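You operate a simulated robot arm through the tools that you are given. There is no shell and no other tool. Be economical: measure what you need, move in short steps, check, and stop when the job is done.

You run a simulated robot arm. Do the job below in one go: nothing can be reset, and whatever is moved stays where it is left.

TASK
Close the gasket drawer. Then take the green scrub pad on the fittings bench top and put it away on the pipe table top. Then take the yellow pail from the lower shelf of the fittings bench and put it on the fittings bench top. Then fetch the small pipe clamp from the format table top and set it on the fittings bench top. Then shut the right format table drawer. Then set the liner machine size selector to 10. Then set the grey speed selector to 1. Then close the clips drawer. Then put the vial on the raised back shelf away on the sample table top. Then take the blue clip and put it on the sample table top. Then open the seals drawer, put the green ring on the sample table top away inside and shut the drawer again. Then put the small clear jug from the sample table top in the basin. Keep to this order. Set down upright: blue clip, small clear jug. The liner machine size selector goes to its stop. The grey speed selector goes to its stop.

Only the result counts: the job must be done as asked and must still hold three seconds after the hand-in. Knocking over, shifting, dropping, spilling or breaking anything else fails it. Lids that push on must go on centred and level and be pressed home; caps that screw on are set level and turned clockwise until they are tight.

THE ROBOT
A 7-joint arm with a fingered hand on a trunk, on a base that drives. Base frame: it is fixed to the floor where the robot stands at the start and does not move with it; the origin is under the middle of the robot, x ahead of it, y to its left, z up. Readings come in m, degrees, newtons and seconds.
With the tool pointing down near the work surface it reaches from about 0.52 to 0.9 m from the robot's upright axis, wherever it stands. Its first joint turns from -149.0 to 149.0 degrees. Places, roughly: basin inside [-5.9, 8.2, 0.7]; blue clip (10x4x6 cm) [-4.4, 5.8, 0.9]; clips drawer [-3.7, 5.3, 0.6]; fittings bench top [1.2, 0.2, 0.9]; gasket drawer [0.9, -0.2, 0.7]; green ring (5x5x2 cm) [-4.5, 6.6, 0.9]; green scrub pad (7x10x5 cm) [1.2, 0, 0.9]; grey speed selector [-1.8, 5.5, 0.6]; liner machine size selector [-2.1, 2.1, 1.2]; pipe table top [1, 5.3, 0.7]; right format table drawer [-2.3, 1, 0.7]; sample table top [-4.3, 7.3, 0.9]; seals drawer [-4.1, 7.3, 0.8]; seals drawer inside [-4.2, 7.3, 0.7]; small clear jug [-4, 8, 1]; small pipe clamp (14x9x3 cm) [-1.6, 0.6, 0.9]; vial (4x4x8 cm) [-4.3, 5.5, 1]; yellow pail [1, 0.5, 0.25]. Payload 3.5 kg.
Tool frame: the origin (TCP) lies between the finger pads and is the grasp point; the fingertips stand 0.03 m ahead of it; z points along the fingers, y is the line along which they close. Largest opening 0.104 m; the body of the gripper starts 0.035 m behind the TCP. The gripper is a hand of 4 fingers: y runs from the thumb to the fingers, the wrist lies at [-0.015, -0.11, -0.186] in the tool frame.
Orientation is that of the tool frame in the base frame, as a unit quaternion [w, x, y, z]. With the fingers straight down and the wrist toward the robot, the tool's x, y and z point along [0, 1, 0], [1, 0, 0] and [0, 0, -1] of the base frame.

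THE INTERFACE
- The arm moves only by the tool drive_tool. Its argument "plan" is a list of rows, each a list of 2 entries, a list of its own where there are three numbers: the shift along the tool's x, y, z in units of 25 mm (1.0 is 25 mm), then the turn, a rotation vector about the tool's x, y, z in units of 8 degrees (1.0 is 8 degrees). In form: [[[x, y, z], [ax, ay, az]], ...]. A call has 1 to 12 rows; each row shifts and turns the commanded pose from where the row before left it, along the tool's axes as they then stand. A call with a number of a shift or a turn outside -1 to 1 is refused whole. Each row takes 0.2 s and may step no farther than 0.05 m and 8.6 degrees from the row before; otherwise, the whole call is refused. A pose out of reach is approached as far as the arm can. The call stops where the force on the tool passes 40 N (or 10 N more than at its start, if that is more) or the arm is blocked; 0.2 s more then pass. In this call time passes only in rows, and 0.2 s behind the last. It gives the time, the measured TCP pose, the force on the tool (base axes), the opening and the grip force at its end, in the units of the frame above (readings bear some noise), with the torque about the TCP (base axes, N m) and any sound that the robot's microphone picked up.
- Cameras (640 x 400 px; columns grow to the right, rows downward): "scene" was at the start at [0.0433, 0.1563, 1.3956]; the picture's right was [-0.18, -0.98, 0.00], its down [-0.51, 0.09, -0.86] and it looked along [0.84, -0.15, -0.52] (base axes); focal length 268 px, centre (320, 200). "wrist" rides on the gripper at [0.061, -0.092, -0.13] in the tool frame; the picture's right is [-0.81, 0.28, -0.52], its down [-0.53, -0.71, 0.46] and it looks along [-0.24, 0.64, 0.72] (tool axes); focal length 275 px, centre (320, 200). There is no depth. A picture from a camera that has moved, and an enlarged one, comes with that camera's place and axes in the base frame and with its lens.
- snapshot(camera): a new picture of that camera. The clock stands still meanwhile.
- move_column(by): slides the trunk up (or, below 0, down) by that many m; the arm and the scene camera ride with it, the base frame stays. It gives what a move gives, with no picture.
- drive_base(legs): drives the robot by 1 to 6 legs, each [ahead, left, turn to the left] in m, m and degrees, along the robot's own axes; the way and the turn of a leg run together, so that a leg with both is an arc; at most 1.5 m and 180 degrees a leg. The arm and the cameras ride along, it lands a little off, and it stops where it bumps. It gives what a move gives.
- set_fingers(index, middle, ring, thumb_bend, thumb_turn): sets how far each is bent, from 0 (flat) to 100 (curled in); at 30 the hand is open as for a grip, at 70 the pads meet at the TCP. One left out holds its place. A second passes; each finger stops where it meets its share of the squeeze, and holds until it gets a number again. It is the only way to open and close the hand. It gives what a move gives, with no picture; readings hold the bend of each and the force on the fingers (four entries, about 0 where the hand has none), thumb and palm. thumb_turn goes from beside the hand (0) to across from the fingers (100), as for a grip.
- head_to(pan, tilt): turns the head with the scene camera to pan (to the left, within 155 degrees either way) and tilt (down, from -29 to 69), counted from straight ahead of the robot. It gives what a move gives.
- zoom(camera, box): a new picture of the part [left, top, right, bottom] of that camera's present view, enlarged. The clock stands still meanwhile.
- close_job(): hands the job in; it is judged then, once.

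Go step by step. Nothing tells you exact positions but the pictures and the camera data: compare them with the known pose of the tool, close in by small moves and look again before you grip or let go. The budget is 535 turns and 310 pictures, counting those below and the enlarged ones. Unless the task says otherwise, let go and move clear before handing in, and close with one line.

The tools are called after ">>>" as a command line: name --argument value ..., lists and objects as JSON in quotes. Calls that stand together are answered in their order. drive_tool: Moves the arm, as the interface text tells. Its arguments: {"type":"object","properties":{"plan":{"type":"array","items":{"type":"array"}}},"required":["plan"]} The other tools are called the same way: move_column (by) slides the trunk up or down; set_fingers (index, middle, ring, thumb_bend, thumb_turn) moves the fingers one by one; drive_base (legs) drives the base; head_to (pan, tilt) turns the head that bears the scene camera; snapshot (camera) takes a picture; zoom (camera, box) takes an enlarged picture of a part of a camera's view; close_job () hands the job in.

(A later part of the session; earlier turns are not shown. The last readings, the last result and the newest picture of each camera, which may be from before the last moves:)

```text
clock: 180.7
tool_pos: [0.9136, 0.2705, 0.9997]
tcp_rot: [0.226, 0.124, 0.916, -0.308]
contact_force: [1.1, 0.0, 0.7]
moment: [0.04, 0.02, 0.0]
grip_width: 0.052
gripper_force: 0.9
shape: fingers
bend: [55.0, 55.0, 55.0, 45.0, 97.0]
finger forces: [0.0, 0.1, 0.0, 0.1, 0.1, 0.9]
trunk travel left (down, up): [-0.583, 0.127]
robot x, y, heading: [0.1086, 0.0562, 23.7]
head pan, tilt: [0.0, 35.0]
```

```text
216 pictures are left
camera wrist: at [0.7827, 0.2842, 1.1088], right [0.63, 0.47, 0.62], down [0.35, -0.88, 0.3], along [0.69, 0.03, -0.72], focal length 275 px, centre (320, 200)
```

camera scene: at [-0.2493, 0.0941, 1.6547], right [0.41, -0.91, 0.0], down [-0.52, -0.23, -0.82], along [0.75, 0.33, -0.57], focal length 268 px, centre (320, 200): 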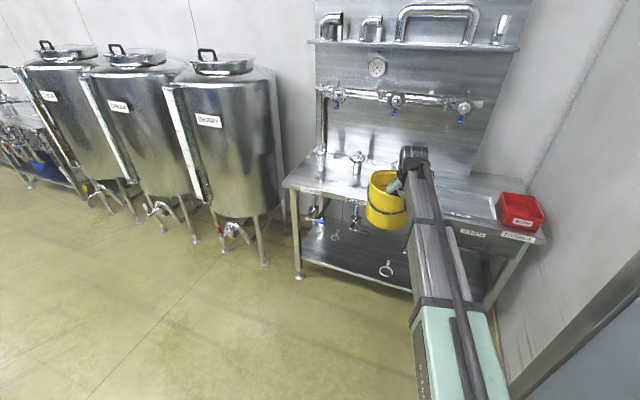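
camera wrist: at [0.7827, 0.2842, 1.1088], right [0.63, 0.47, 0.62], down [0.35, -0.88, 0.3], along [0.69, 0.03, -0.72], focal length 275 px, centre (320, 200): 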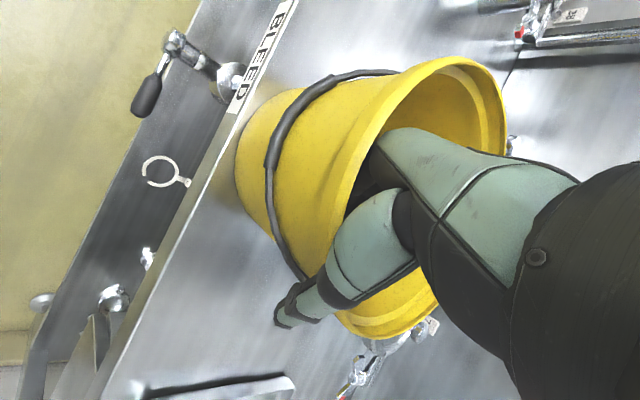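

>>> move_column --by 0.04

>>> snapshot --camera "wrist"

```text
clock: 181.5
tool_pos: [0.9135, 0.2719, 1.0408]
tcp_rot: [0.226, 0.124, 0.915, -0.309]
contact_force: [-0.2, 0.0, 0.6]
moment: [-0.04, 0.0, -0.01]
grip_width: 0.0518
gripper_force: 0.1
shape: fingers
bend: [55.0, 55.0, 55.0, 45.0, 97.0]
finger forces: [0.0, 0.0, 0.0, 0.0, 0.1, 0.0]
trunk travel left (down, up): [-0.623, 0.087]
robot x, y, heading: [0.1072, 0.06, 23.3]
head pan, tilt: [0.0, 35.0]
```

```text
215 pictures are left
camera wrist: at [0.7828, 0.2843, 1.1487], right [0.63, 0.47, 0.62], down [0.35, -0.88, 0.3], along [0.69, 0.03, -0.72], focal length 275 px, centre (320, 200)
```

wrist: 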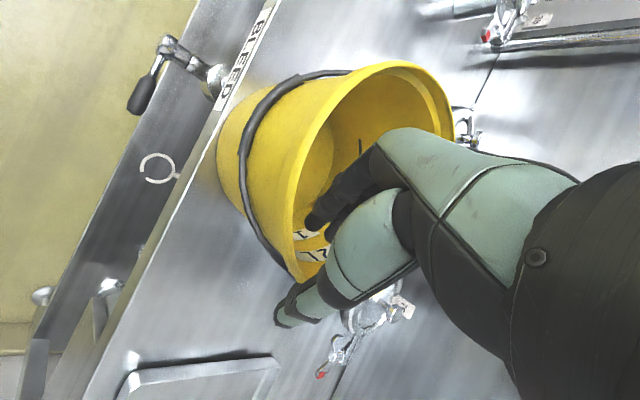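

>>> move_column --by 0.08

>>> drive_base --legs '[[-0.5, 0, 0]]'

>>> snapshot --camera "scene"

```text
clock: 182.7
tool_pos: [0.9127, 0.2709, 1.1216]
tcp_rot: [0.226, 0.124, 0.916, -0.309]
contact_force: [0.1, 0.3, -0.9]
moment: [0.0, -0.02, -0.04]
grip_width: 0.052
gripper_force: 0.0
shape: fingers
bend: [55.0, 55.0, 55.0, 45.0, 97.0]
finger forces: [0.0, 0.1, 0.1, 0.0, 0.0, 0.0]
trunk travel left (down, up): [-0.703, 0.007]
robot x, y, heading: [0.1074, 0.0594, 23.6]
head pan, tilt: [0.0, 35.0]
```

```text
clock: 185.7
tool_pos: [0.4363, 0.0667, 1.1213]
tcp_rot: [0.228, 0.12, 0.916, -0.308]
contact_force: [0.1, 0.9, -0.9]
moment: [-0.03, 0.01, -0.01]
grip_width: 0.0514
gripper_force: 0.0
shape: fingers
bend: [55.0, 55.0, 55.0, 45.0, 97.0]
finger forces: [0.1, 0.0, 0.0, 0.1, 0.1, 0.1]
trunk travel left (down, up): [-0.703, 0.007]
robot x, y, heading: [-0.3636, -0.1548, 24.0]
head pan, tilt: [0.0, 35.0]
```

```text
214 pictures are left
camera scene: at [-0.399, 0.022, 1.6677], right [0.41, -0.91, 0.0], down [-0.52, -0.23, -0.82], along [0.75, 0.33, -0.57], focal length 268 px, centre (320, 200)
```

scene: 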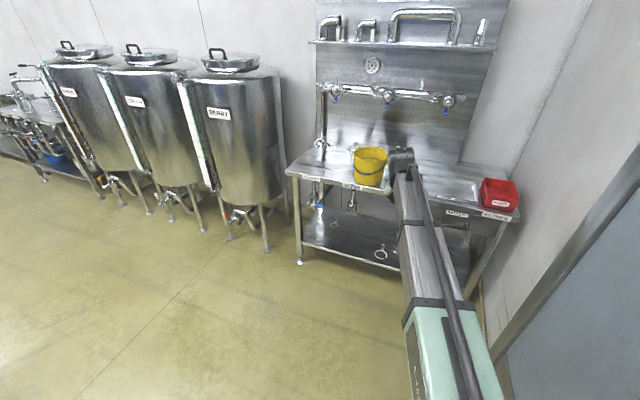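

The pail stands upright on the bench. Next I'll straighten the hand, then turn around toward the format table for the pipe clamp.

>>> drive_tool --plan '[[[0, 0, 0], [-0.58, 0.557, 0]], [[0, 0, 0], [-0.58, 0.557, 0]], [[0, 0, 0], [-0.58, 0.557, 0]], [[0, 0, 0], [-0.58, 0.557, 0]], [[0, 0, 0], [-0.58, 0.557, 0]], [[0, 0, 0], [-0.58, 0.557, 0]], [[0, 0, 0], [-0.58, 0.557, 0]]]'

>>> drive_base --legs '[[0, 0, 156], [0.3, -0.5, 0]]'

>>> snapshot --camera "scene"

```text
clock: 187.3
tool_pos: [0.4376, 0.0664, 1.1202]
tcp_rot: [-0.001, 0.131, 0.991, 0.001]
contact_force: [-0.7, -0.1, -0.8]
moment: [-0.02, 0.03, 0.03]
grip_width: 0.0514
gripper_force: 0.1
shape: fingers
bend: [55.0, 55.0, 55.0, 45.0, 97.0]
finger forces: [0.1, 0.0, 0.0, 0.0, 0.0, 0.0]
trunk travel left (down, up): [-0.703, 0.007]
robot x, y, heading: [-0.3683, -0.1545, 24.0]
head pan, tilt: [0.0, 35.0]
```

```text
clock: 197.0
tool_pos: [-1.4918, 0.4445, 1.1198]
tcp_rot: [0.0, 0.946, -0.324, -0.001]
contact_force: [-0.3, -0.5, -0.4]
moment: [0.0, 0.01, 0.0]
grip_width: 0.0517
gripper_force: 0.0
shape: fingers
bend: [55.0, 55.0, 55.0, 45.0, 97.0]
finger forces: [0.0, 0.0, 0.0, 0.1, 0.0, 0.0]
trunk travel left (down, up): [-0.703, 0.007]
robot x, y, heading: [-0.6633, 0.3312, -179.0]
head pan, tilt: [0.0, 35.0]
```

```text
213 pictures are left
camera scene: at [-0.7053, 0.1632, 1.6678], right [-0.02, 1.0, 0.0], down [0.57, 0.01, -0.82], along [-0.82, -0.02, -0.57], focal length 268 px, centre (320, 200)
```

scene: 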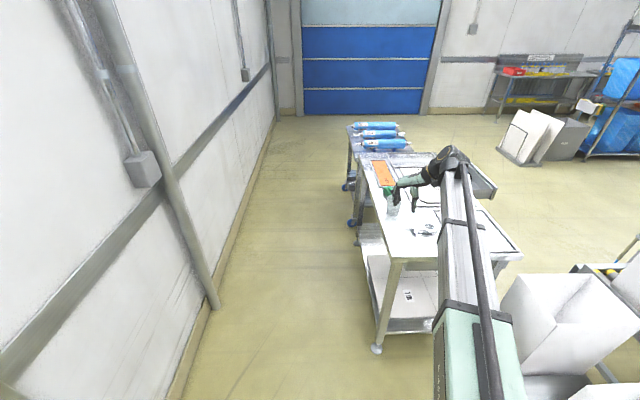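

>>> zoom --camera "scene" --box '[340, 110, 540, 270]'

>>> snapshot --camera "wrist"

```text
2.50 times, centred on (440, 190) of scene
camera zoom: at [-0.7053, 0.1632, 1.6678], right [-0.02, 1.0, 0.0], down [0.57, 0.01, -0.82], along [-0.82, -0.02, -0.57], focal length 670 px, centre (20, 225)
```

zoom: 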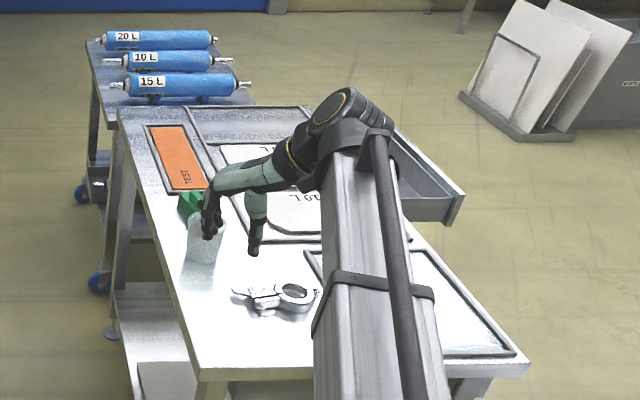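

```text
211 pictures are left
camera wrist: at [-1.3875, 0.4781, 1.2503], right [-0.81, 0.28, 0.52], down [0.02, 0.89, -0.46], along [-0.59, -0.36, -0.72], focal length 275 px, centre (320, 200)
```

wrist: 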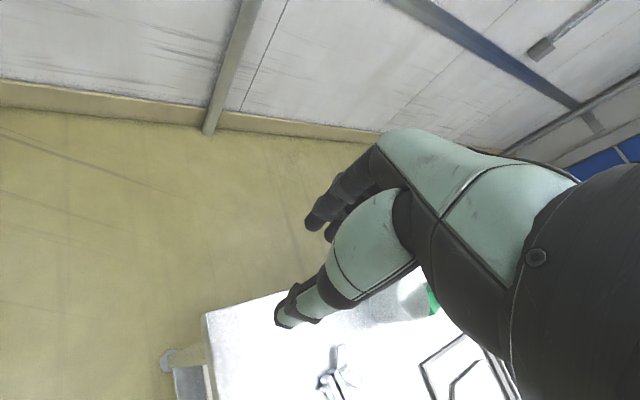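

The clamp lies near (-1.63, 0.60). I'll straighten the hand toward the table and position it for a closer look.

>>> drive_tool --plan '[[[0, 0, 0], [0, 0, 0.93]], [[0, 0, 0], [0, 0, 0.93]], [[0, 0, 0], [0, 0, 0.93]], [[0, 0, 0], [0, 0, 0.93]], [[0, 0, 0], [0, 0, 0.93]], [[0, 0, 0], [0, 0, 0.93]], [[0, 0, 0], [0, 0, 0.93]], [[0, -0.8, 0], [0, 0, 0]], [[0, -0.8, 0], [0, 0, 0]], [[0, -0.8, 0], [0, 0, 0]]]'

>>> drive_base --legs '[[0, -0.15, 0]]'

>>> set_fingers --index 30 --middle 30 --ring 30 --thumb_bend 30

>>> snapshot --camera "wrist"

>>> snapshot --camera "scene"

```text
clock: 199.2
tool_pos: [-1.4341, 0.4433, 1.1204]
tcp_rot: [-0.002, -0.707, 0.707, 0.0]
contact_force: [-0.7, 0.2, -0.4]
moment: [0.04, 0.03, 0.01]
grip_width: 0.0517
gripper_force: 0.0
shape: fingers
bend: [55.0, 55.0, 55.0, 45.0, 97.0]
finger forces: [0.0, 0.0, 0.0, 0.1, 0.0, 0.0]
trunk travel left (down, up): [-0.703, 0.007]
robot x, y, heading: [-0.6626, 0.3325, -178.8]
head pan, tilt: [0.0, 35.0]
```

```text
clock: 200.6
tool_pos: [-1.4356, 0.5927, 1.12]
tcp_rot: [0.001, 0.707, -0.707, 0.001]
contact_force: [-0.2, 0.1, 0.1]
moment: [-0.04, 0.02, 0.0]
grip_width: 0.052
gripper_force: 0.1
shape: fingers
bend: [55.0, 55.0, 55.0, 45.0, 97.0]
finger forces: [0.0, 0.0, 0.0, 0.0, 0.0, 0.1]
trunk travel left (down, up): [-0.703, 0.007]
robot x, y, heading: [-0.6703, 0.483, -179.0]
head pan, tilt: [0.0, 35.0]
```

```text
clock: 201.6
tool_pos: [-1.4367, 0.5924, 1.1187]
tcp_rot: [0.0, 0.708, -0.706, 0.0]
contact_force: [-0.4, -0.2, 0.0]
moment: [-0.02, 0.01, -0.02]
grip_width: 0.1027
gripper_force: 0.1
shape: fingers
bend: [30.0, 30.0, 30.0, 30.0, 97.0]
finger forces: [0.0, 0.1, 0.0, 0.0, 0.0, 0.0]
trunk travel left (down, up): [-0.703, 0.007]
robot x, y, heading: [-0.6684, 0.4813, -178.7]
head pan, tilt: [0.0, 35.0]
```

```text
210 pictures are left
camera wrist: at [-1.3445, 0.5302, 1.2497], right [-0.28, 0.81, 0.52], down [0.71, 0.53, -0.46], along [-0.65, 0.24, -0.72], focal length 275 px, centre (320, 200)
```

wrist: 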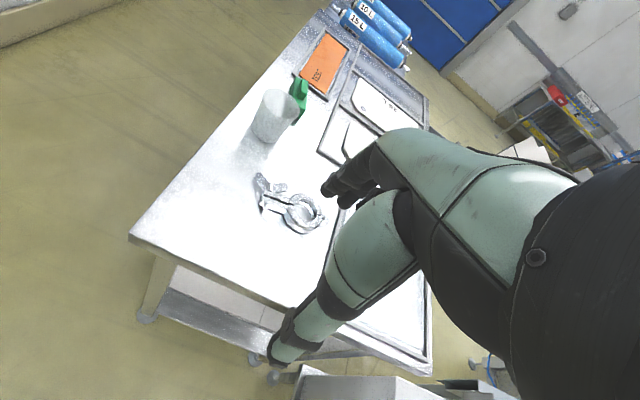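

```text
209 pictures are left
camera scene: at [-0.7077, 0.3125, 1.6677], right [-0.02, 1.0, 0.0], down [0.57, 0.01, -0.82], along [-0.82, -0.02, -0.57], focal length 268 px, centre (320, 200)
```

scene: 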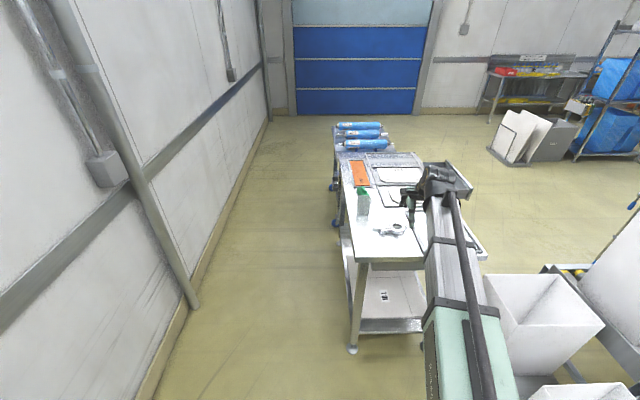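

>>> zoom --camera "wrist" --box '[220, 140, 350, 260]'

>>> zoom --camera "scene" --box '[340, 180, 440, 260]'

```text
3.33 times, centred on (285, 200) of wrist
camera zoom: at [-1.3445, 0.5302, 1.2497], right [-0.28, 0.81, 0.52], down [0.71, 0.53, -0.46], along [-0.65, 0.24, -0.72], focal length 918 px, centre (437, 200)
```

zoom: 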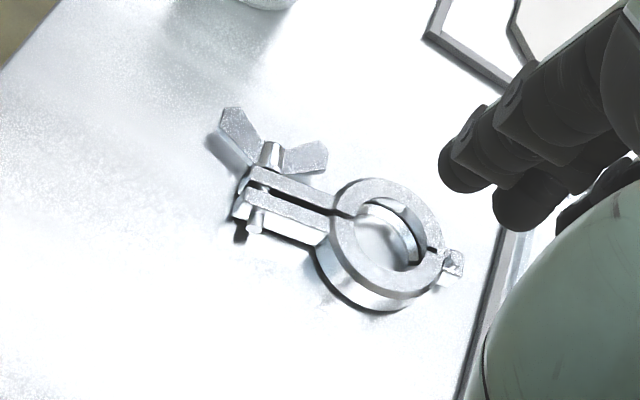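

```text
5.00 times, centred on (390, 220) of scene
camera zoom: at [-0.7077, 0.3125, 1.6677], right [-0.02, 1.0, 0.0], down [0.57, 0.01, -0.82], along [-0.82, -0.02, -0.57], focal length 1341 px, centre (-30, 100)
```

zoom: 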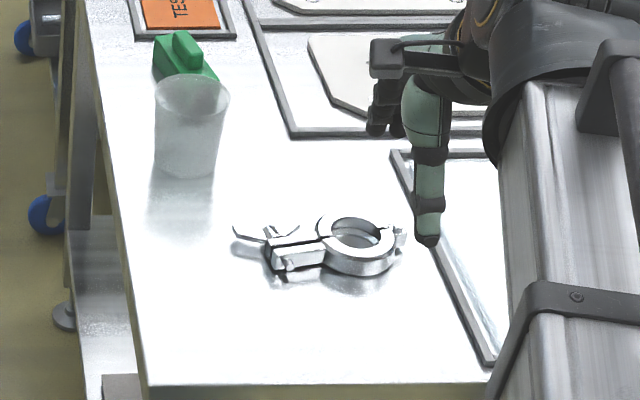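

The clamp's ring (about 6.5 cm across) is centred near (-1.63, 0.634); I'll grip it across the ring. Moving above and lowering.

>>> drive_tool --plan '[[[-0.16, 0.95, 0], [0, 0, 0]], [[-0.16, 0.95, 0], [0, 0, 0]], [[-0.16, 0.95, 0], [0, 0, 0]], [[-0.16, 0.95, 0], [0, 0, 0]], [[-0.16, 0.95, 0], [0, 0, 0]], [[-0.16, 0.95, 0], [0, 0, 0]], [[-0.16, 0.95, 0], [0, 0, 0]], [[-0.2, 0.95, 0], [0, 0, 0]]]'

>>> move_column --by -0.16

>>> snapshot --camera "wrist"

>>> zoom --camera "scene" --box '[340, 100, 500, 230]'

```text
clock: 203.4
tool_pos: [-1.6276, 0.6251, 1.119]
tcp_rot: [0.0, 0.708, -0.706, 0.001]
contact_force: [0.3, 0.2, 0.5]
moment: [-0.06, 0.01, 0.01]
grip_width: 0.1028
gripper_force: 0.1
shape: fingers
bend: [30.0, 30.0, 30.0, 30.0, 97.0]
finger forces: [0.1, 0.0, 0.1, 0.0, 0.0, 0.1]
trunk travel left (down, up): [-0.703, 0.007]
robot x, y, heading: [-0.6678, 0.4804, -178.7]
head pan, tilt: [0.0, 35.0]
```

```text
clock: 205.2
tool_pos: [-1.6266, 0.6246, 0.9588]
tcp_rot: [0.0, 0.708, -0.706, 0.001]
contact_force: [-0.2, -0.2, 0.6]
moment: [-0.01, -0.01, -0.04]
grip_width: 0.1032
gripper_force: 0.0
shape: fingers
bend: [30.0, 30.0, 30.0, 30.0, 97.0]
finger forces: [0.0, 0.0, 0.0, 0.0, 0.0, 0.0]
trunk travel left (down, up): [-0.543, 0.167]
robot x, y, heading: [-0.6694, 0.478, -178.8]
head pan, tilt: [0.0, 35.0]
```

```text
206 pictures are left
camera wrist: at [-1.5345, 0.5627, 1.0899], right [-0.28, 0.81, 0.52], down [0.71, 0.53, -0.46], along [-0.65, 0.24, -0.72], focal length 275 px, centre (320, 200)
```

wrist: 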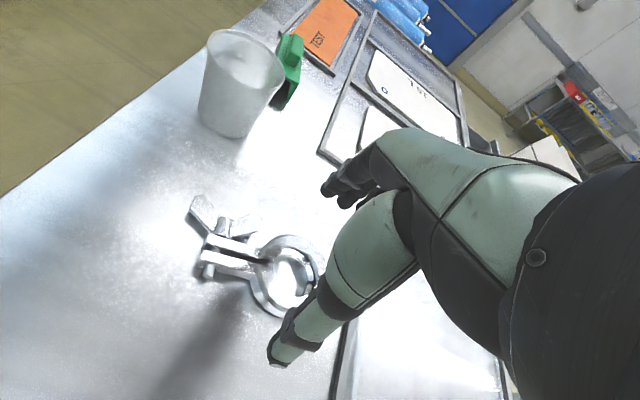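

```text
3.08 times, centred on (420, 165) of scene
camera zoom: at [-0.7077, 0.3125, 1.5078], right [-0.02, 1.0, 0.0], down [0.57, 0.01, -0.82], along [-0.82, -0.02, -0.57], focal length 825 px, centre (12, 308)
```

zoom: 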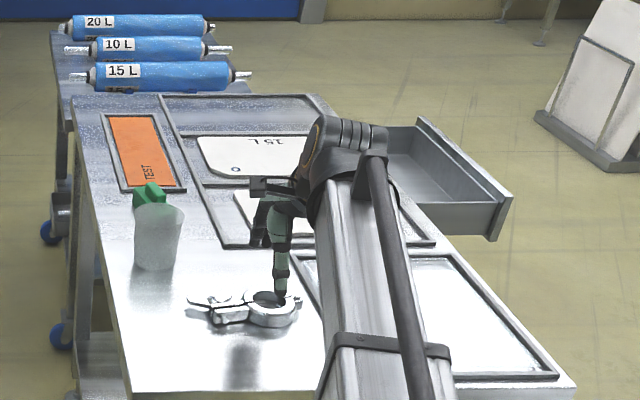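

>>> drive_tool --plan '[[[-0.2, 0.1, 0.7], [0, 0, 0]], [[0, 0, 0.7], [0, 0, 0]], [[0, 0, 0.5], [0, 0, 0]]]'

>>> snapshot --camera "wrist"

>>> zoom --camera "scene" --box '[370, 140, 450, 210]'

```text
clock: 206.0
tool_pos: [-1.6289, 0.6293, 0.9127]
tcp_rot: [0.001, 0.708, -0.707, -0.001]
contact_force: [0.2, 0.1, 0.0]
moment: [0.01, 0.05, 0.01]
grip_width: 0.1026
gripper_force: 0.0
shape: fingers
bend: [30.0, 30.0, 30.0, 30.0, 97.0]
finger forces: [0.0, 0.0, 0.1, 0.0, 0.0, 0.0]
trunk travel left (down, up): [-0.543, 0.167]
robot x, y, heading: [-0.6659, 0.482, -178.9]
head pan, tilt: [0.0, 35.0]
```

```text
204 pictures are left
camera wrist: at [-1.536, 0.5672, 1.0424], right [-0.28, 0.81, 0.52], down [0.71, 0.53, -0.46], along [-0.65, 0.24, -0.72], focal length 275 px, centre (320, 200)
```

wrist: 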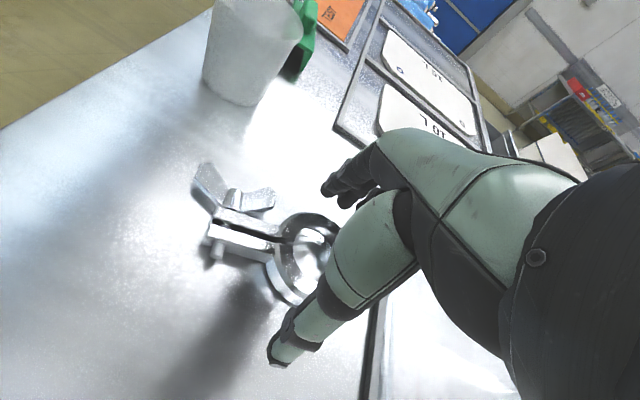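

```text
5.71 times, centred on (410, 175) of scene
camera zoom: at [-0.7078, 0.3125, 1.5077], right [-0.02, 1.0, 0.0], down [0.57, 0.01, -0.82], along [-0.82, -0.02, -0.57], focal length 1532 px, centre (-194, 343)
```

zoom: 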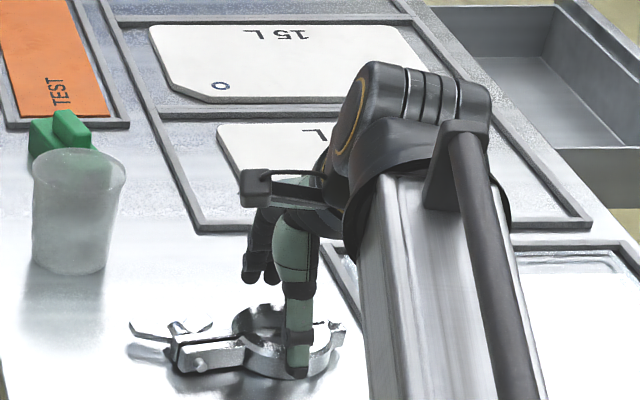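

>>> drive_tool --plan '[[[0, 0, 0.3], [0, 0, 0]], [[0, 0, 0.3], [0, 0, 0]]]'

>>> zoom --camera "wrist" --box '[180, 130, 420, 380]'

>>> zoom --camera "scene" --box '[370, 140, 450, 210]'

```text
clock: 206.6
tool_pos: [-1.6292, 0.6306, 0.8988]
tcp_rot: [0.001, 0.708, -0.707, 0.0]
contact_force: [-0.1, -0.5, -0.3]
moment: [0.01, 0.01, -0.02]
grip_width: 0.1028
gripper_force: 0.0
shape: fingers
bend: [30.0, 30.0, 30.0, 30.0, 97.0]
finger forces: [0.0, 0.0, 0.0, 0.1, 0.1, 0.0]
trunk travel left (down, up): [-0.543, 0.167]
robot x, y, heading: [-0.6663, 0.482, -178.7]
head pan, tilt: [0.0, 35.0]
```

```text
1.60 times, centred on (300, 255) of wrist
camera zoom: at [-1.5368, 0.5673, 1.0285], right [-0.28, 0.81, 0.52], down [0.71, 0.53, -0.46], along [-0.65, 0.24, -0.72], focal length 440 px, centre (352, 112)
```

zoom: 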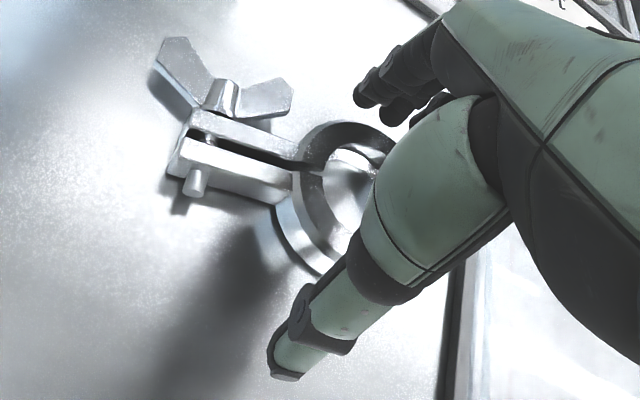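

```text
5.71 times, centred on (410, 175) of scene
camera zoom: at [-0.7078, 0.3125, 1.5077], right [-0.02, 1.0, 0.0], down [0.57, 0.01, -0.82], along [-0.82, -0.02, -0.57], focal length 1532 px, centre (-194, 343)
```

zoom: 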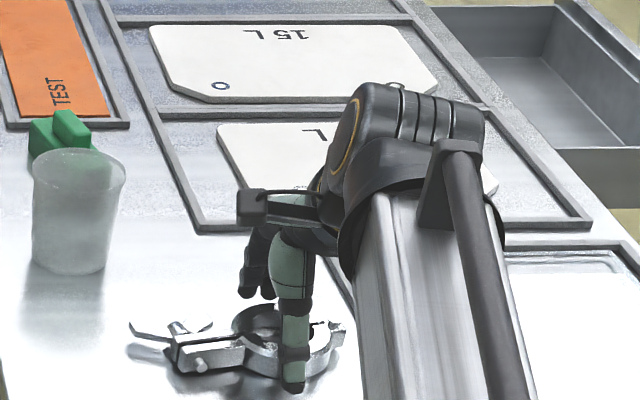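

>>> drive_tool --plan '[[[0, 0, 0.12], [0, 0, 0]]]'

>>> set_fingers --index 62 --middle 62 --ring 62 --thumb_bend 62

>>> zoom --camera "wrist" --box '[180, 130, 420, 380]'

```text
clock: 207.0
tool_pos: [-1.6284, 0.63, 0.8948]
tcp_rot: [0.001, 0.708, -0.706, 0.0]
contact_force: [-1.0, 0.3, -0.2]
moment: [0.0, 0.0, 0.0]
grip_width: 0.1028
gripper_force: 0.0
shape: fingers
bend: [30.0, 30.0, 30.0, 30.0, 97.0]
finger forces: [0.0, 0.0, 0.0, 0.1, 0.0, 0.1]
trunk travel left (down, up): [-0.543, 0.167]
robot x, y, heading: [-0.6721, 0.4762, -178.7]
head pan, tilt: [0.0, 35.0]
```

```text
clock: 208.0
tool_pos: [-1.6293, 0.6288, 0.8948]
tcp_rot: [0.001, 0.708, -0.706, 0.001]
contact_force: [-0.8, 0.4, 0.5]
moment: [0.0, 0.07, -0.01]
grip_width: 0.0622
gripper_force: 16.4
shape: fingers
bend: [54.0, 54.0, 57.0, 44.0, 95.0]
finger forces: [5.3, 7.5, 3.4, 0.1, 16.0, 0.1]
trunk travel left (down, up): [-0.543, 0.167]
robot x, y, heading: [-0.6684, 0.481, -178.6]
head pan, tilt: [0.0, 35.0]
```

```text
1.60 times, centred on (300, 255) of wrist
camera zoom: at [-1.5368, 0.5673, 1.0254], right [-0.28, 0.81, 0.52], down [0.71, 0.53, -0.46], along [-0.65, 0.24, -0.72], focal length 440 px, centre (352, 112)
```

zoom: 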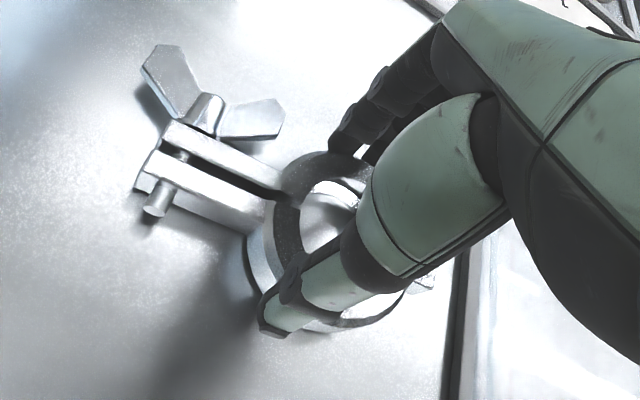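

Nice grip on the ring: all fingers touch it. I'll tighten a bit and lift.

>>> set_fingers --index 68 --middle 68 --ring 68 --thumb_bend 72

>>> drive_tool --plan '[[[0, 0, -0.4], [0, 0, 0]], [[0, 0, -0.6], [0, 0, 0]], [[0, 0, -0.8], [0, 0, 0]], [[0, 0, -1], [0, 0, 0]]]'

>>> snapshot --camera "wrist"

>>> zoom --camera "scene" --box '[340, 100, 500, 230]'

```text
clock: 209.0
tool_pos: [-1.6295, 0.6291, 0.8957]
tcp_rot: [0.0, 0.708, -0.707, 0.001]
contact_force: [-0.5, -0.6, 0.2]
moment: [-0.02, 0.07, -0.01]
grip_width: 0.0613
gripper_force: 18.6
shape: fingers
bend: [58.0, 59.0, 62.0, 40.0, 94.0]
finger forces: [6.3, 8.7, 4.4, 0.0, 18.0, 0.0]
trunk travel left (down, up): [-0.543, 0.167]
robot x, y, heading: [-0.6646, 0.4822, -178.8]
head pan, tilt: [0.0, 35.0]
```

```text
clock: 210.0
tool_pos: [-1.6318, 0.6315, 0.9657]
tcp_rot: [0.0, 0.708, -0.707, 0.0]
contact_force: [0.2, 1.1, -2.5]
moment: [0.01, 0.03, -0.01]
grip_width: 0.0615
gripper_force: 19.3
shape: fingers
bend: [58.0, 59.0, 62.0, 40.0, 94.0]
finger forces: [6.2, 8.6, 4.7, 0.0, 17.9, 0.1]
trunk travel left (down, up): [-0.543, 0.167]
robot x, y, heading: [-0.6693, 0.4811, -179.1]
head pan, tilt: [0.0, 35.0]
```

```text
199 pictures are left
camera wrist: at [-1.539, 0.5695, 1.096], right [-0.28, 0.81, 0.52], down [0.71, 0.53, -0.46], along [-0.65, 0.24, -0.72], focal length 275 px, centre (320, 200)
```

wrist: 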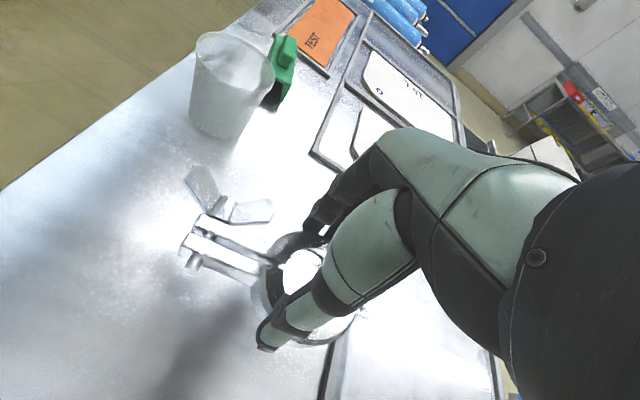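

```text
3.08 times, centred on (420, 165) of scene
camera zoom: at [-0.7079, 0.3126, 1.5077], right [-0.02, 1.0, 0.0], down [0.57, 0.01, -0.82], along [-0.82, -0.02, -0.57], focal length 825 px, centre (12, 308)
```

zoom: 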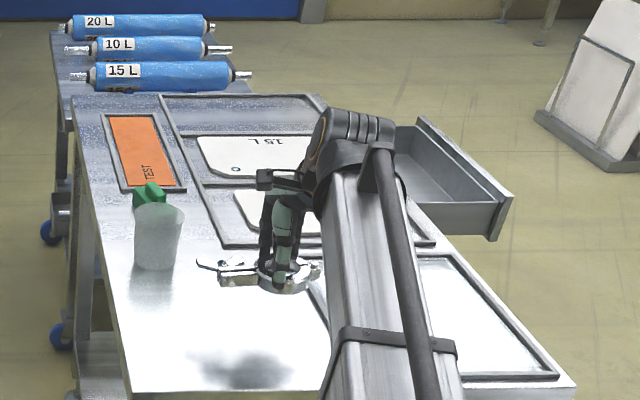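

The clamp is lifted. I'll raise, pull in, back away, turn around and head for a free spot on the bench's left part.

>>> move_column --by 0.12

>>> drive_tool --plan '[[[0, -0.8, 0], [0, 0, 0]], [[0, -0.8, 0], [0, 0, 0]], [[0, -0.8, 0], [0, 0, 0]], [[0, -0.8, 0], [0, 0, 0]], [[0, -0.8, 0], [0, 0, 0]], [[0, -0.8, 0], [0, 0, 0]], [[0, -0.8, 0], [0, 0, 0]], [[0, -0.8, 0], [0, 0, 0]]]'

>>> drive_base --legs '[[-0.45, 0, 0], [0, 0, -180], [0.2, 0.2, 0]]'

>>> snapshot --camera "scene"

```text
clock: 211.5
tool_pos: [-1.6316, 0.6316, 1.0859]
tcp_rot: [0.001, 0.708, -0.706, 0.0]
contact_force: [-0.3, 0.0, -3.2]
moment: [0.04, 0.02, 0.02]
grip_width: 0.0611
gripper_force: 18.6
shape: fingers
bend: [58.0, 59.0, 62.0, 40.0, 94.0]
finger forces: [6.1, 8.5, 4.5, 0.0, 17.7, 0.0]
trunk travel left (down, up): [-0.663, 0.047]
robot x, y, heading: [-0.6655, 0.4822, -178.8]
head pan, tilt: [0.0, 35.0]
```

```text
clock: 213.3
tool_pos: [-1.4698, 0.6315, 1.0846]
tcp_rot: [0.0, 0.708, -0.706, 0.001]
contact_force: [0.3, -0.9, -2.5]
moment: [0.04, 0.04, -0.02]
grip_width: 0.0611
gripper_force: 18.5
shape: fingers
bend: [58.0, 59.0, 62.0, 40.0, 94.0]
finger forces: [6.1, 8.6, 4.6, 0.0, 17.7, 0.0]
trunk travel left (down, up): [-0.663, 0.047]
robot x, y, heading: [-0.6667, 0.4817, -178.7]
head pan, tilt: [0.0, 35.0]
```

```text
clock: 225.0
tool_pos: [0.7794, 0.5534, 1.0854]
tcp_rot: [-0.001, 0.705, 0.709, 0.0]
contact_force: [-0.8, 0.6, -2.9]
moment: [0.0, -0.05, 0.02]
grip_width: 0.0602
gripper_force: 17.5
shape: fingers
bend: [59.0, 60.0, 63.0, 40.0, 94.0]
finger forces: [6.0, 7.9, 4.2, 0.0, 16.0, 0.1]
trunk travel left (down, up): [-0.663, 0.047]
robot x, y, heading: [-0.0262, 0.7035, 1.5]
head pan, tilt: [0.0, 35.0]
```

```text
197 pictures are left
camera scene: at [0.0159, 0.8756, 1.6276], right [0.03, -1.0, 0.0], down [-0.57, -0.01, -0.82], along [0.82, 0.02, -0.57], focal length 268 px, centre (320, 200)
```

scene: 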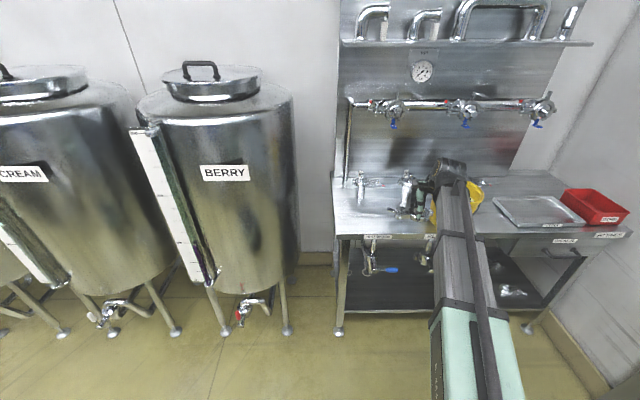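

>>> drive_base --legs '[[0.18, 0.02, 0]]'

>>> zoom --camera "scene" --box '[310, 130, 510, 270]'

>>> snapshot --camera "wrist"

```text
clock: 226.5
tool_pos: [0.9574, 0.5798, 1.0836]
tcp_rot: [-0.001, 0.705, 0.709, 0.0]
contact_force: [-0.2, 0.5, -2.6]
moment: [-0.05, 0.0, -0.03]
grip_width: 0.0603
gripper_force: 17.2
shape: fingers
bend: [59.0, 60.0, 63.0, 40.0, 94.0]
finger forces: [5.9, 7.9, 4.3, 0.0, 16.2, 0.0]
trunk travel left (down, up): [-0.663, 0.047]
robot x, y, heading: [0.1552, 0.7257, 1.5]
head pan, tilt: [0.0, 35.0]
```

```text
2.86 times, centred on (410, 200) of scene
camera zoom: at [0.1936, 0.8999, 1.6276], right [0.03, -1.0, 0.0], down [-0.57, -0.02, -0.82], along [0.82, 0.02, -0.57], focal length 766 px, centre (63, 200)
```

zoom: 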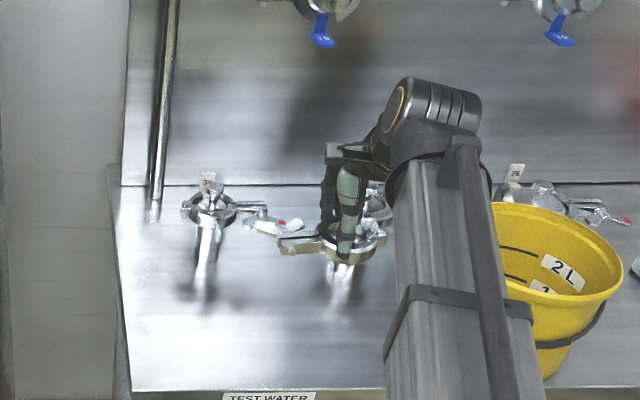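

```text
195 pictures are left
camera wrist: at [0.866, 0.6391, 1.2145], right [0.28, -0.81, 0.52], down [-0.71, -0.54, -0.46], along [0.65, -0.24, -0.73], focal length 275 px, centre (320, 200)
```

wrist: 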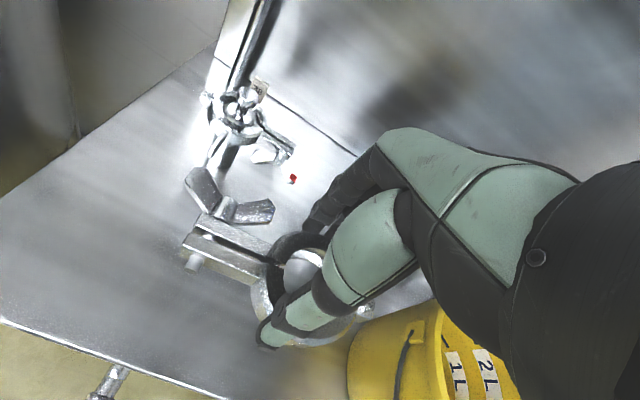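

Spot is clear: bench left-front, away from filters and pail. Lowering.

>>> move_column --by -0.15

>>> snapshot --camera "wrist"

>>> zoom --camera "scene" --box '[310, 100, 510, 240]'

```text
clock: 228.2
tool_pos: [0.958, 0.5797, 0.9349]
tcp_rot: [0.0, 0.705, 0.71, 0.0]
contact_force: [0.3, 0.3, -2.3]
moment: [-0.01, -0.01, -0.02]
grip_width: 0.0602
gripper_force: 16.5
shape: fingers
bend: [59.0, 60.0, 63.0, 40.0, 94.0]
finger forces: [5.9, 7.9, 4.5, 0.0, 16.2, 0.0]
trunk travel left (down, up): [-0.513, 0.197]
robot x, y, heading: [0.153, 0.7288, 1.7]
head pan, tilt: [0.0, 35.0]
```

```text
194 pictures are left
camera wrist: at [0.8649, 0.639, 1.0652], right [0.28, -0.81, 0.52], down [-0.71, -0.54, -0.46], along [0.65, -0.24, -0.72], focal length 275 px, centre (320, 200)
```

wrist: 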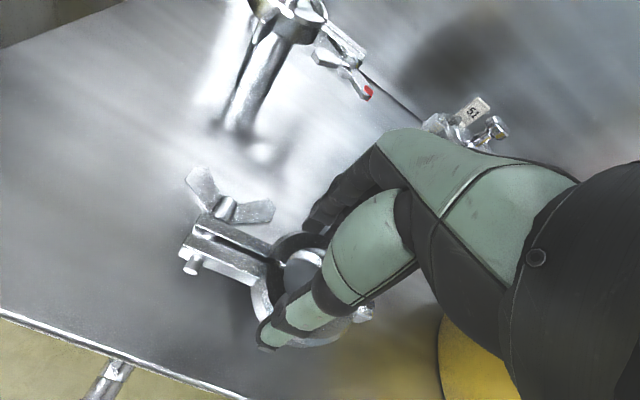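

```text
2.86 times, centred on (410, 170) of scene
camera zoom: at [0.1922, 0.8998, 1.4778], right [0.03, -1.0, 0.0], down [-0.57, -0.02, -0.82], along [0.82, 0.02, -0.57], focal length 766 px, centre (63, 286)
```

zoom: 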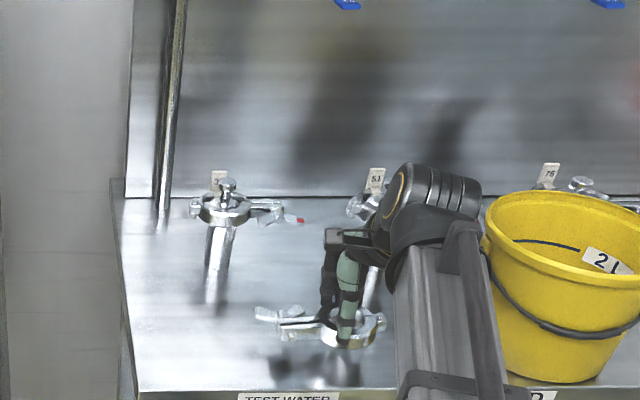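

>>> drive_tool --plan '[[[0, 0, 0.4], [0, 0, 0]], [[0, 0, 0.4], [0, 0, 0]], [[0, 0, 0.3], [0, 0, 0]]]'

>>> drive_tool --plan '[[[0, 0, 0.2], [0, 0, 0]], [[0, 0, 0.15], [0, 0, 0]]]'

>>> snapshot --camera "wrist"

```text
clock: 229.0
tool_pos: [0.9569, 0.5806, 0.9076]
tcp_rot: [-0.001, 0.705, 0.709, 0.001]
contact_force: [-0.1, 0.1, -2.6]
moment: [0.0, 0.03, -0.02]
grip_width: 0.0603
gripper_force: 17.0
shape: fingers
bend: [59.0, 60.0, 63.0, 40.0, 94.0]
finger forces: [5.8, 7.8, 4.3, 0.0, 16.0, 0.0]
trunk travel left (down, up): [-0.513, 0.197]
robot x, y, heading: [0.1511, 0.7259, 1.5]
head pan, tilt: [0.0, 35.0]
```

```text
clock: 229.6
tool_pos: [0.9575, 0.5808, 0.9032]
tcp_rot: [0.004, 0.705, 0.709, 0.003]
contact_force: [5.0, -2.0, 25.8]
moment: [-0.06, 0.28, 0.05]
grip_width: 0.0604
gripper_force: 20.4
shape: fingers
bend: [59.0, 60.0, 63.0, 40.0, 94.0]
finger forces: [7.3, 9.4, 5.5, 0.0, 18.6, 0.1]
trunk travel left (down, up): [-0.513, 0.197]
robot x, y, heading: [0.1533, 0.7216, 1.5]
head pan, tilt: [0.0, 35.0]
```

```text
192 pictures are left
camera wrist: at [0.864, 0.6397, 1.0325], right [0.28, -0.81, 0.52], down [-0.71, -0.54, -0.46], along [0.65, -0.24, -0.72], focal length 275 px, centre (320, 200)
```

wrist: 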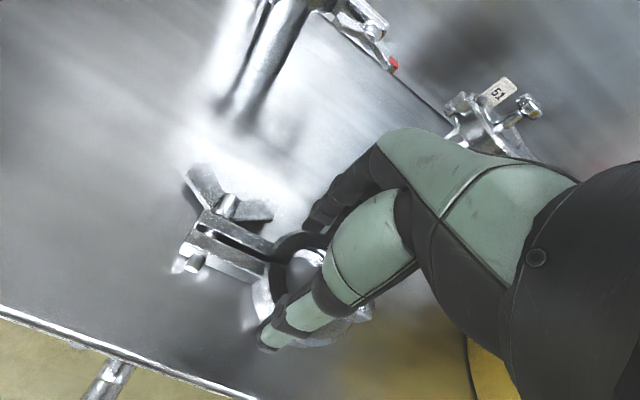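

The clamp touches down at 26 N. Releasing and lifting off.

>>> set_fingers --index 30 --middle 30 --ring 30 --thumb_bend 30

>>> drive_tool --plan '[[[0, 0, -0.4], [0, 0, 0]], [[0, 0, -0.6], [0, 0, 0]], [[0, 0, -0.8], [0, 0, 0]], [[0, 0, -0.8], [0, 0, 0]], [[0, 0, -0.8], [0, 0, 0]]]'

>>> move_column --by 0.15

>>> snapshot --camera "wrist"

```text
clock: 230.6
tool_pos: [0.9563, 0.5819, 0.9001]
tcp_rot: [-0.001, 0.704, 0.71, 0.001]
contact_force: [-0.5, 0.1, 0.3]
moment: [0.02, -0.04, -0.03]
grip_width: 0.1035
gripper_force: 0.1
shape: fingers
bend: [30.0, 30.0, 30.0, 30.0, 97.0]
finger forces: [0.0, 0.0, 0.0, 0.0, 0.0, 0.0]
trunk travel left (down, up): [-0.513, 0.197]
robot x, y, heading: [0.1554, 0.7265, 1.7]
head pan, tilt: [0.0, 35.0]
```

```text
clock: 231.8
tool_pos: [0.9597, 0.579, 0.986]
tcp_rot: [0.0, 0.705, 0.709, 0.001]
contact_force: [0.5, -0.6, 0.3]
moment: [-0.02, 0.0, 0.01]
grip_width: 0.1035
gripper_force: 0.0
shape: fingers
bend: [30.0, 30.0, 30.0, 30.0, 97.0]
finger forces: [0.1, 0.0, 0.1, 0.0, 0.1, 0.1]
trunk travel left (down, up): [-0.513, 0.197]
robot x, y, heading: [0.1549, 0.7274, 0.9]
head pan, tilt: [0.0, 35.0]
```

```text
clock: 233.6
tool_pos: [0.9583, 0.5791, 1.1349]
tcp_rot: [0.0, 0.705, 0.709, 0.001]
contact_force: [-0.1, 0.5, 0.2]
moment: [0.04, 0.03, 0.02]
grip_width: 0.1035
gripper_force: 0.0
shape: fingers
bend: [30.0, 30.0, 30.0, 30.0, 97.0]
finger forces: [0.0, 0.0, 0.0, 0.0, 0.1, 0.1]
trunk travel left (down, up): [-0.663, 0.047]
robot x, y, heading: [0.1549, 0.7256, 1.4]
head pan, tilt: [0.0, 35.0]
```

```text
191 pictures are left
camera wrist: at [0.8667, 0.6388, 1.2653], right [0.28, -0.81, 0.52], down [-0.71, -0.54, -0.46], along [0.65, -0.24, -0.72], focal length 275 px, centre (320, 200)
```

wrist: 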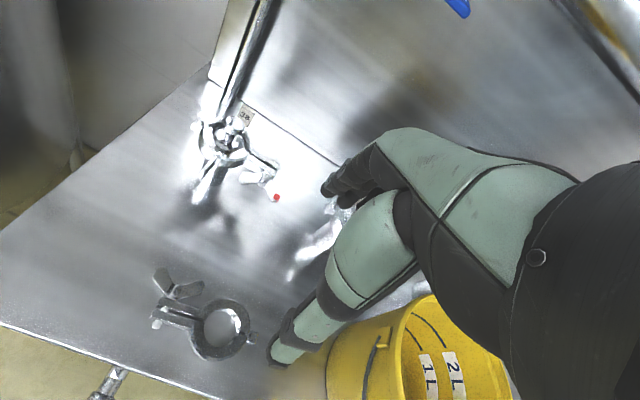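

The clamp is placed. Next is the right format-table drawer, which opens toward +y. I'll back up, turn, and look at the aisle there.

>>> drive_base --legs '[[-0.45, 0, 0], [0, 0, 155]]'

>>> head_to --pan 15 --tilt 25

>>> snapshot --camera "scene"

>>> head_to --pan -20 --tilt 20

>>> snapshot --camera "scene"

```text
clock: 242.5
tool_pos: [-0.9283, 1.2282, 1.1348]
tcp_rot: [0.0, -0.516, 0.856, -0.001]
contact_force: [0.3, -0.1, -0.1]
moment: [-0.01, 0.02, 0.01]
grip_width: 0.1034
gripper_force: 0.2
shape: fingers
bend: [30.0, 30.0, 30.0, 30.0, 97.0]
finger forces: [0.1, 0.0, 0.0, 0.1, 0.0, 0.1]
trunk travel left (down, up): [-0.663, 0.047]
robot x, y, heading: [-0.2883, 0.7168, 153.1]
head pan, tilt: [0.0, 35.0]
```

```text
clock: 243.3
tool_pos: [-0.9287, 1.2282, 1.1359]
tcp_rot: [0.0, -0.516, 0.857, 0.0]
contact_force: [0.6, 0.9, -0.5]
moment: [0.0, -0.01, 0.02]
grip_width: 0.1032
gripper_force: 0.1
shape: fingers
bend: [30.0, 30.0, 30.0, 30.0, 97.0]
finger forces: [0.0, 0.1, 0.0, 0.1, 0.0, 0.0]
trunk travel left (down, up): [-0.663, 0.047]
robot x, y, heading: [-0.2892, 0.7166, 153.1]
head pan, tilt: [15.0, 25.0]
```

```text
190 pictures are left
camera scene: at [-0.4157, 0.5666, 1.6434], right [0.2, 0.98, 0.0], down [0.41, -0.09, -0.91], along [-0.89, 0.19, -0.42], focal length 268 px, centre (320, 200)
```

scene: 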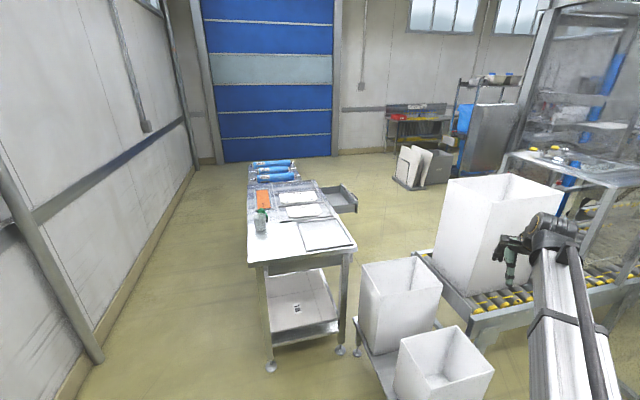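

```text
clock: 244.3
tool_pos: [-0.9283, 1.2293, 1.1337]
tcp_rot: [0.0, -0.516, 0.856, -0.001]
contact_force: [-0.4, 0.0, -0.5]
moment: [0.04, 0.04, -0.01]
grip_width: 0.1033
gripper_force: 0.1
shape: fingers
bend: [30.0, 30.0, 30.0, 30.0, 97.0]
finger forces: [0.0, 0.0, 0.0, 0.0, 0.0, 0.0]
trunk travel left (down, up): [-0.663, 0.047]
robot x, y, heading: [-0.2898, 0.7184, 153.4]
head pan, tilt: [-20.0, 20.0]
```

```text
189 pictures are left
camera scene: at [-0.3894, 0.6155, 1.6516], right [0.73, 0.69, 0.0], down [0.23, -0.25, -0.94], along [-0.64, 0.68, -0.34], focal length 268 px, centre (320, 200)
```

scene: 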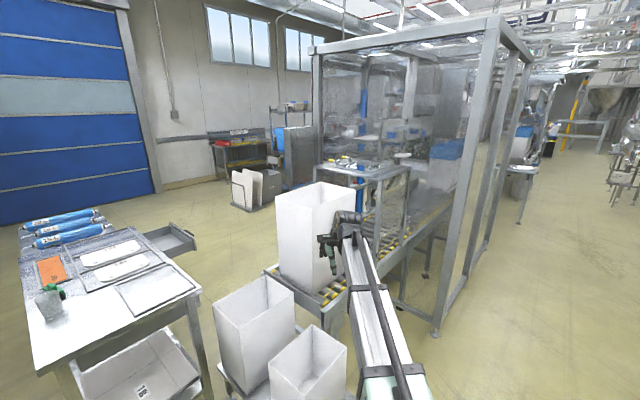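

The drawer side is reachable by going around the table's wall side and far end. I'll turn, slide toward the wall aisle, and drive through.

>>> drive_base --legs '[[0, 0, 27], [0, 0.82, 0], [1.4, 0, 0]]'

>>> head_to --pan -10 --tilt 30

>>> snapshot --camera "scene"

```text
clock: 256.8
tool_pos: [-2.5441, 0.0982, 1.1343]
tcp_rot: [-0.001, -0.693, 0.721, -0.001]
contact_force: [-0.1, -0.2, -0.7]
moment: [-0.03, -0.03, 0.01]
grip_width: 0.1034
gripper_force: 0.1
shape: fingers
bend: [30.0, 30.0, 30.0, 30.0, 97.0]
finger forces: [0.1, 0.0, 0.0, 0.0, 0.1, 0.0]
trunk travel left (down, up): [-0.663, 0.047]
robot x, y, heading: [-1.7488, -0.0866, 178.9]
head pan, tilt: [-20.0, 20.0]
```

```text
clock: 257.6
tool_pos: [-2.544, 0.0989, 1.1354]
tcp_rot: [0.0, -0.692, 0.721, -0.001]
contact_force: [-1.0, -0.4, -0.1]
moment: [-0.02, 0.01, -0.03]
grip_width: 0.103
gripper_force: 0.0
shape: fingers
bend: [30.0, 30.0, 30.0, 30.0, 97.0]
finger forces: [0.1, 0.1, 0.1, 0.1, 0.0, 0.0]
trunk travel left (down, up): [-0.663, 0.047]
robot x, y, heading: [-1.7466, -0.0867, 178.9]
head pan, tilt: [-10.0, 30.0]
```

```text
188 pictures are left
camera scene: at [-1.7941, -0.237, 1.6356], right [0.19, 0.98, 0.0], down [0.49, -0.1, -0.87], along [-0.85, 0.17, -0.5], focal length 268 px, centre (320, 200)
```

scene: 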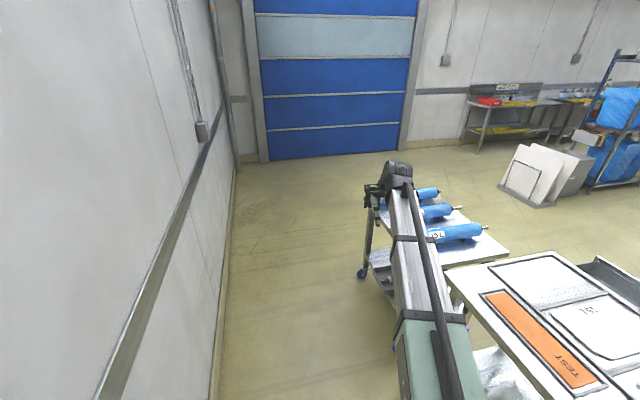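

>>> drive_base --legs '[[1.45, 0.05, 0], [0.6, 0, 0]]'

>>> head_to --pan -100 --tilt 25

>>> snapshot --camera "scene"

```text
clock: 267.6
tool_pos: [-4.5744, 0.0475, 1.1343]
tcp_rot: [-0.001, -0.698, 0.716, -0.001]
contact_force: [0.4, -0.8, 0.3]
moment: [-0.03, -0.01, -0.02]
grip_width: 0.1033
gripper_force: 0.0
shape: fingers
bend: [30.0, 30.0, 30.0, 30.0, 97.0]
finger forces: [0.0, 0.0, 0.0, 0.0, 0.1, 0.0]
trunk travel left (down, up): [-0.663, 0.047]
robot x, y, heading: [-3.7718, -0.1229, 179.8]
head pan, tilt: [-10.0, 30.0]
```

```text
clock: 269.3
tool_pos: [-4.5739, 0.0467, 1.1355]
tcp_rot: [-0.001, -0.698, 0.716, 0.0]
contact_force: [0.2, -1.4, 0.7]
moment: [0.01, 0.0, 0.0]
grip_width: 0.1035
gripper_force: 0.1
shape: fingers
bend: [30.0, 30.0, 30.0, 30.0, 97.0]
finger forces: [0.0, 0.0, 0.0, 0.0, 0.1, 0.0]
trunk travel left (down, up): [-0.663, 0.047]
robot x, y, heading: [-3.7745, -0.1278, 179.8]
head pan, tilt: [-100.0, 25.0]
```

```text
187 pictures are left
camera scene: at [-3.7135, -0.2027, 1.6435], right [0.98, -0.18, 0.0], down [-0.08, -0.42, -0.91], along [0.16, 0.89, -0.42], focal length 268 px, centre (320, 200)
```

scene: 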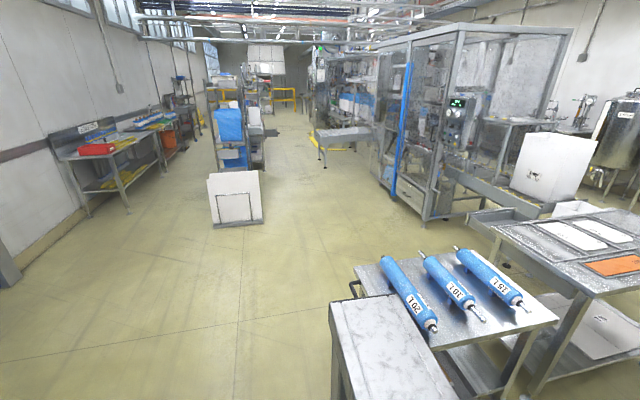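

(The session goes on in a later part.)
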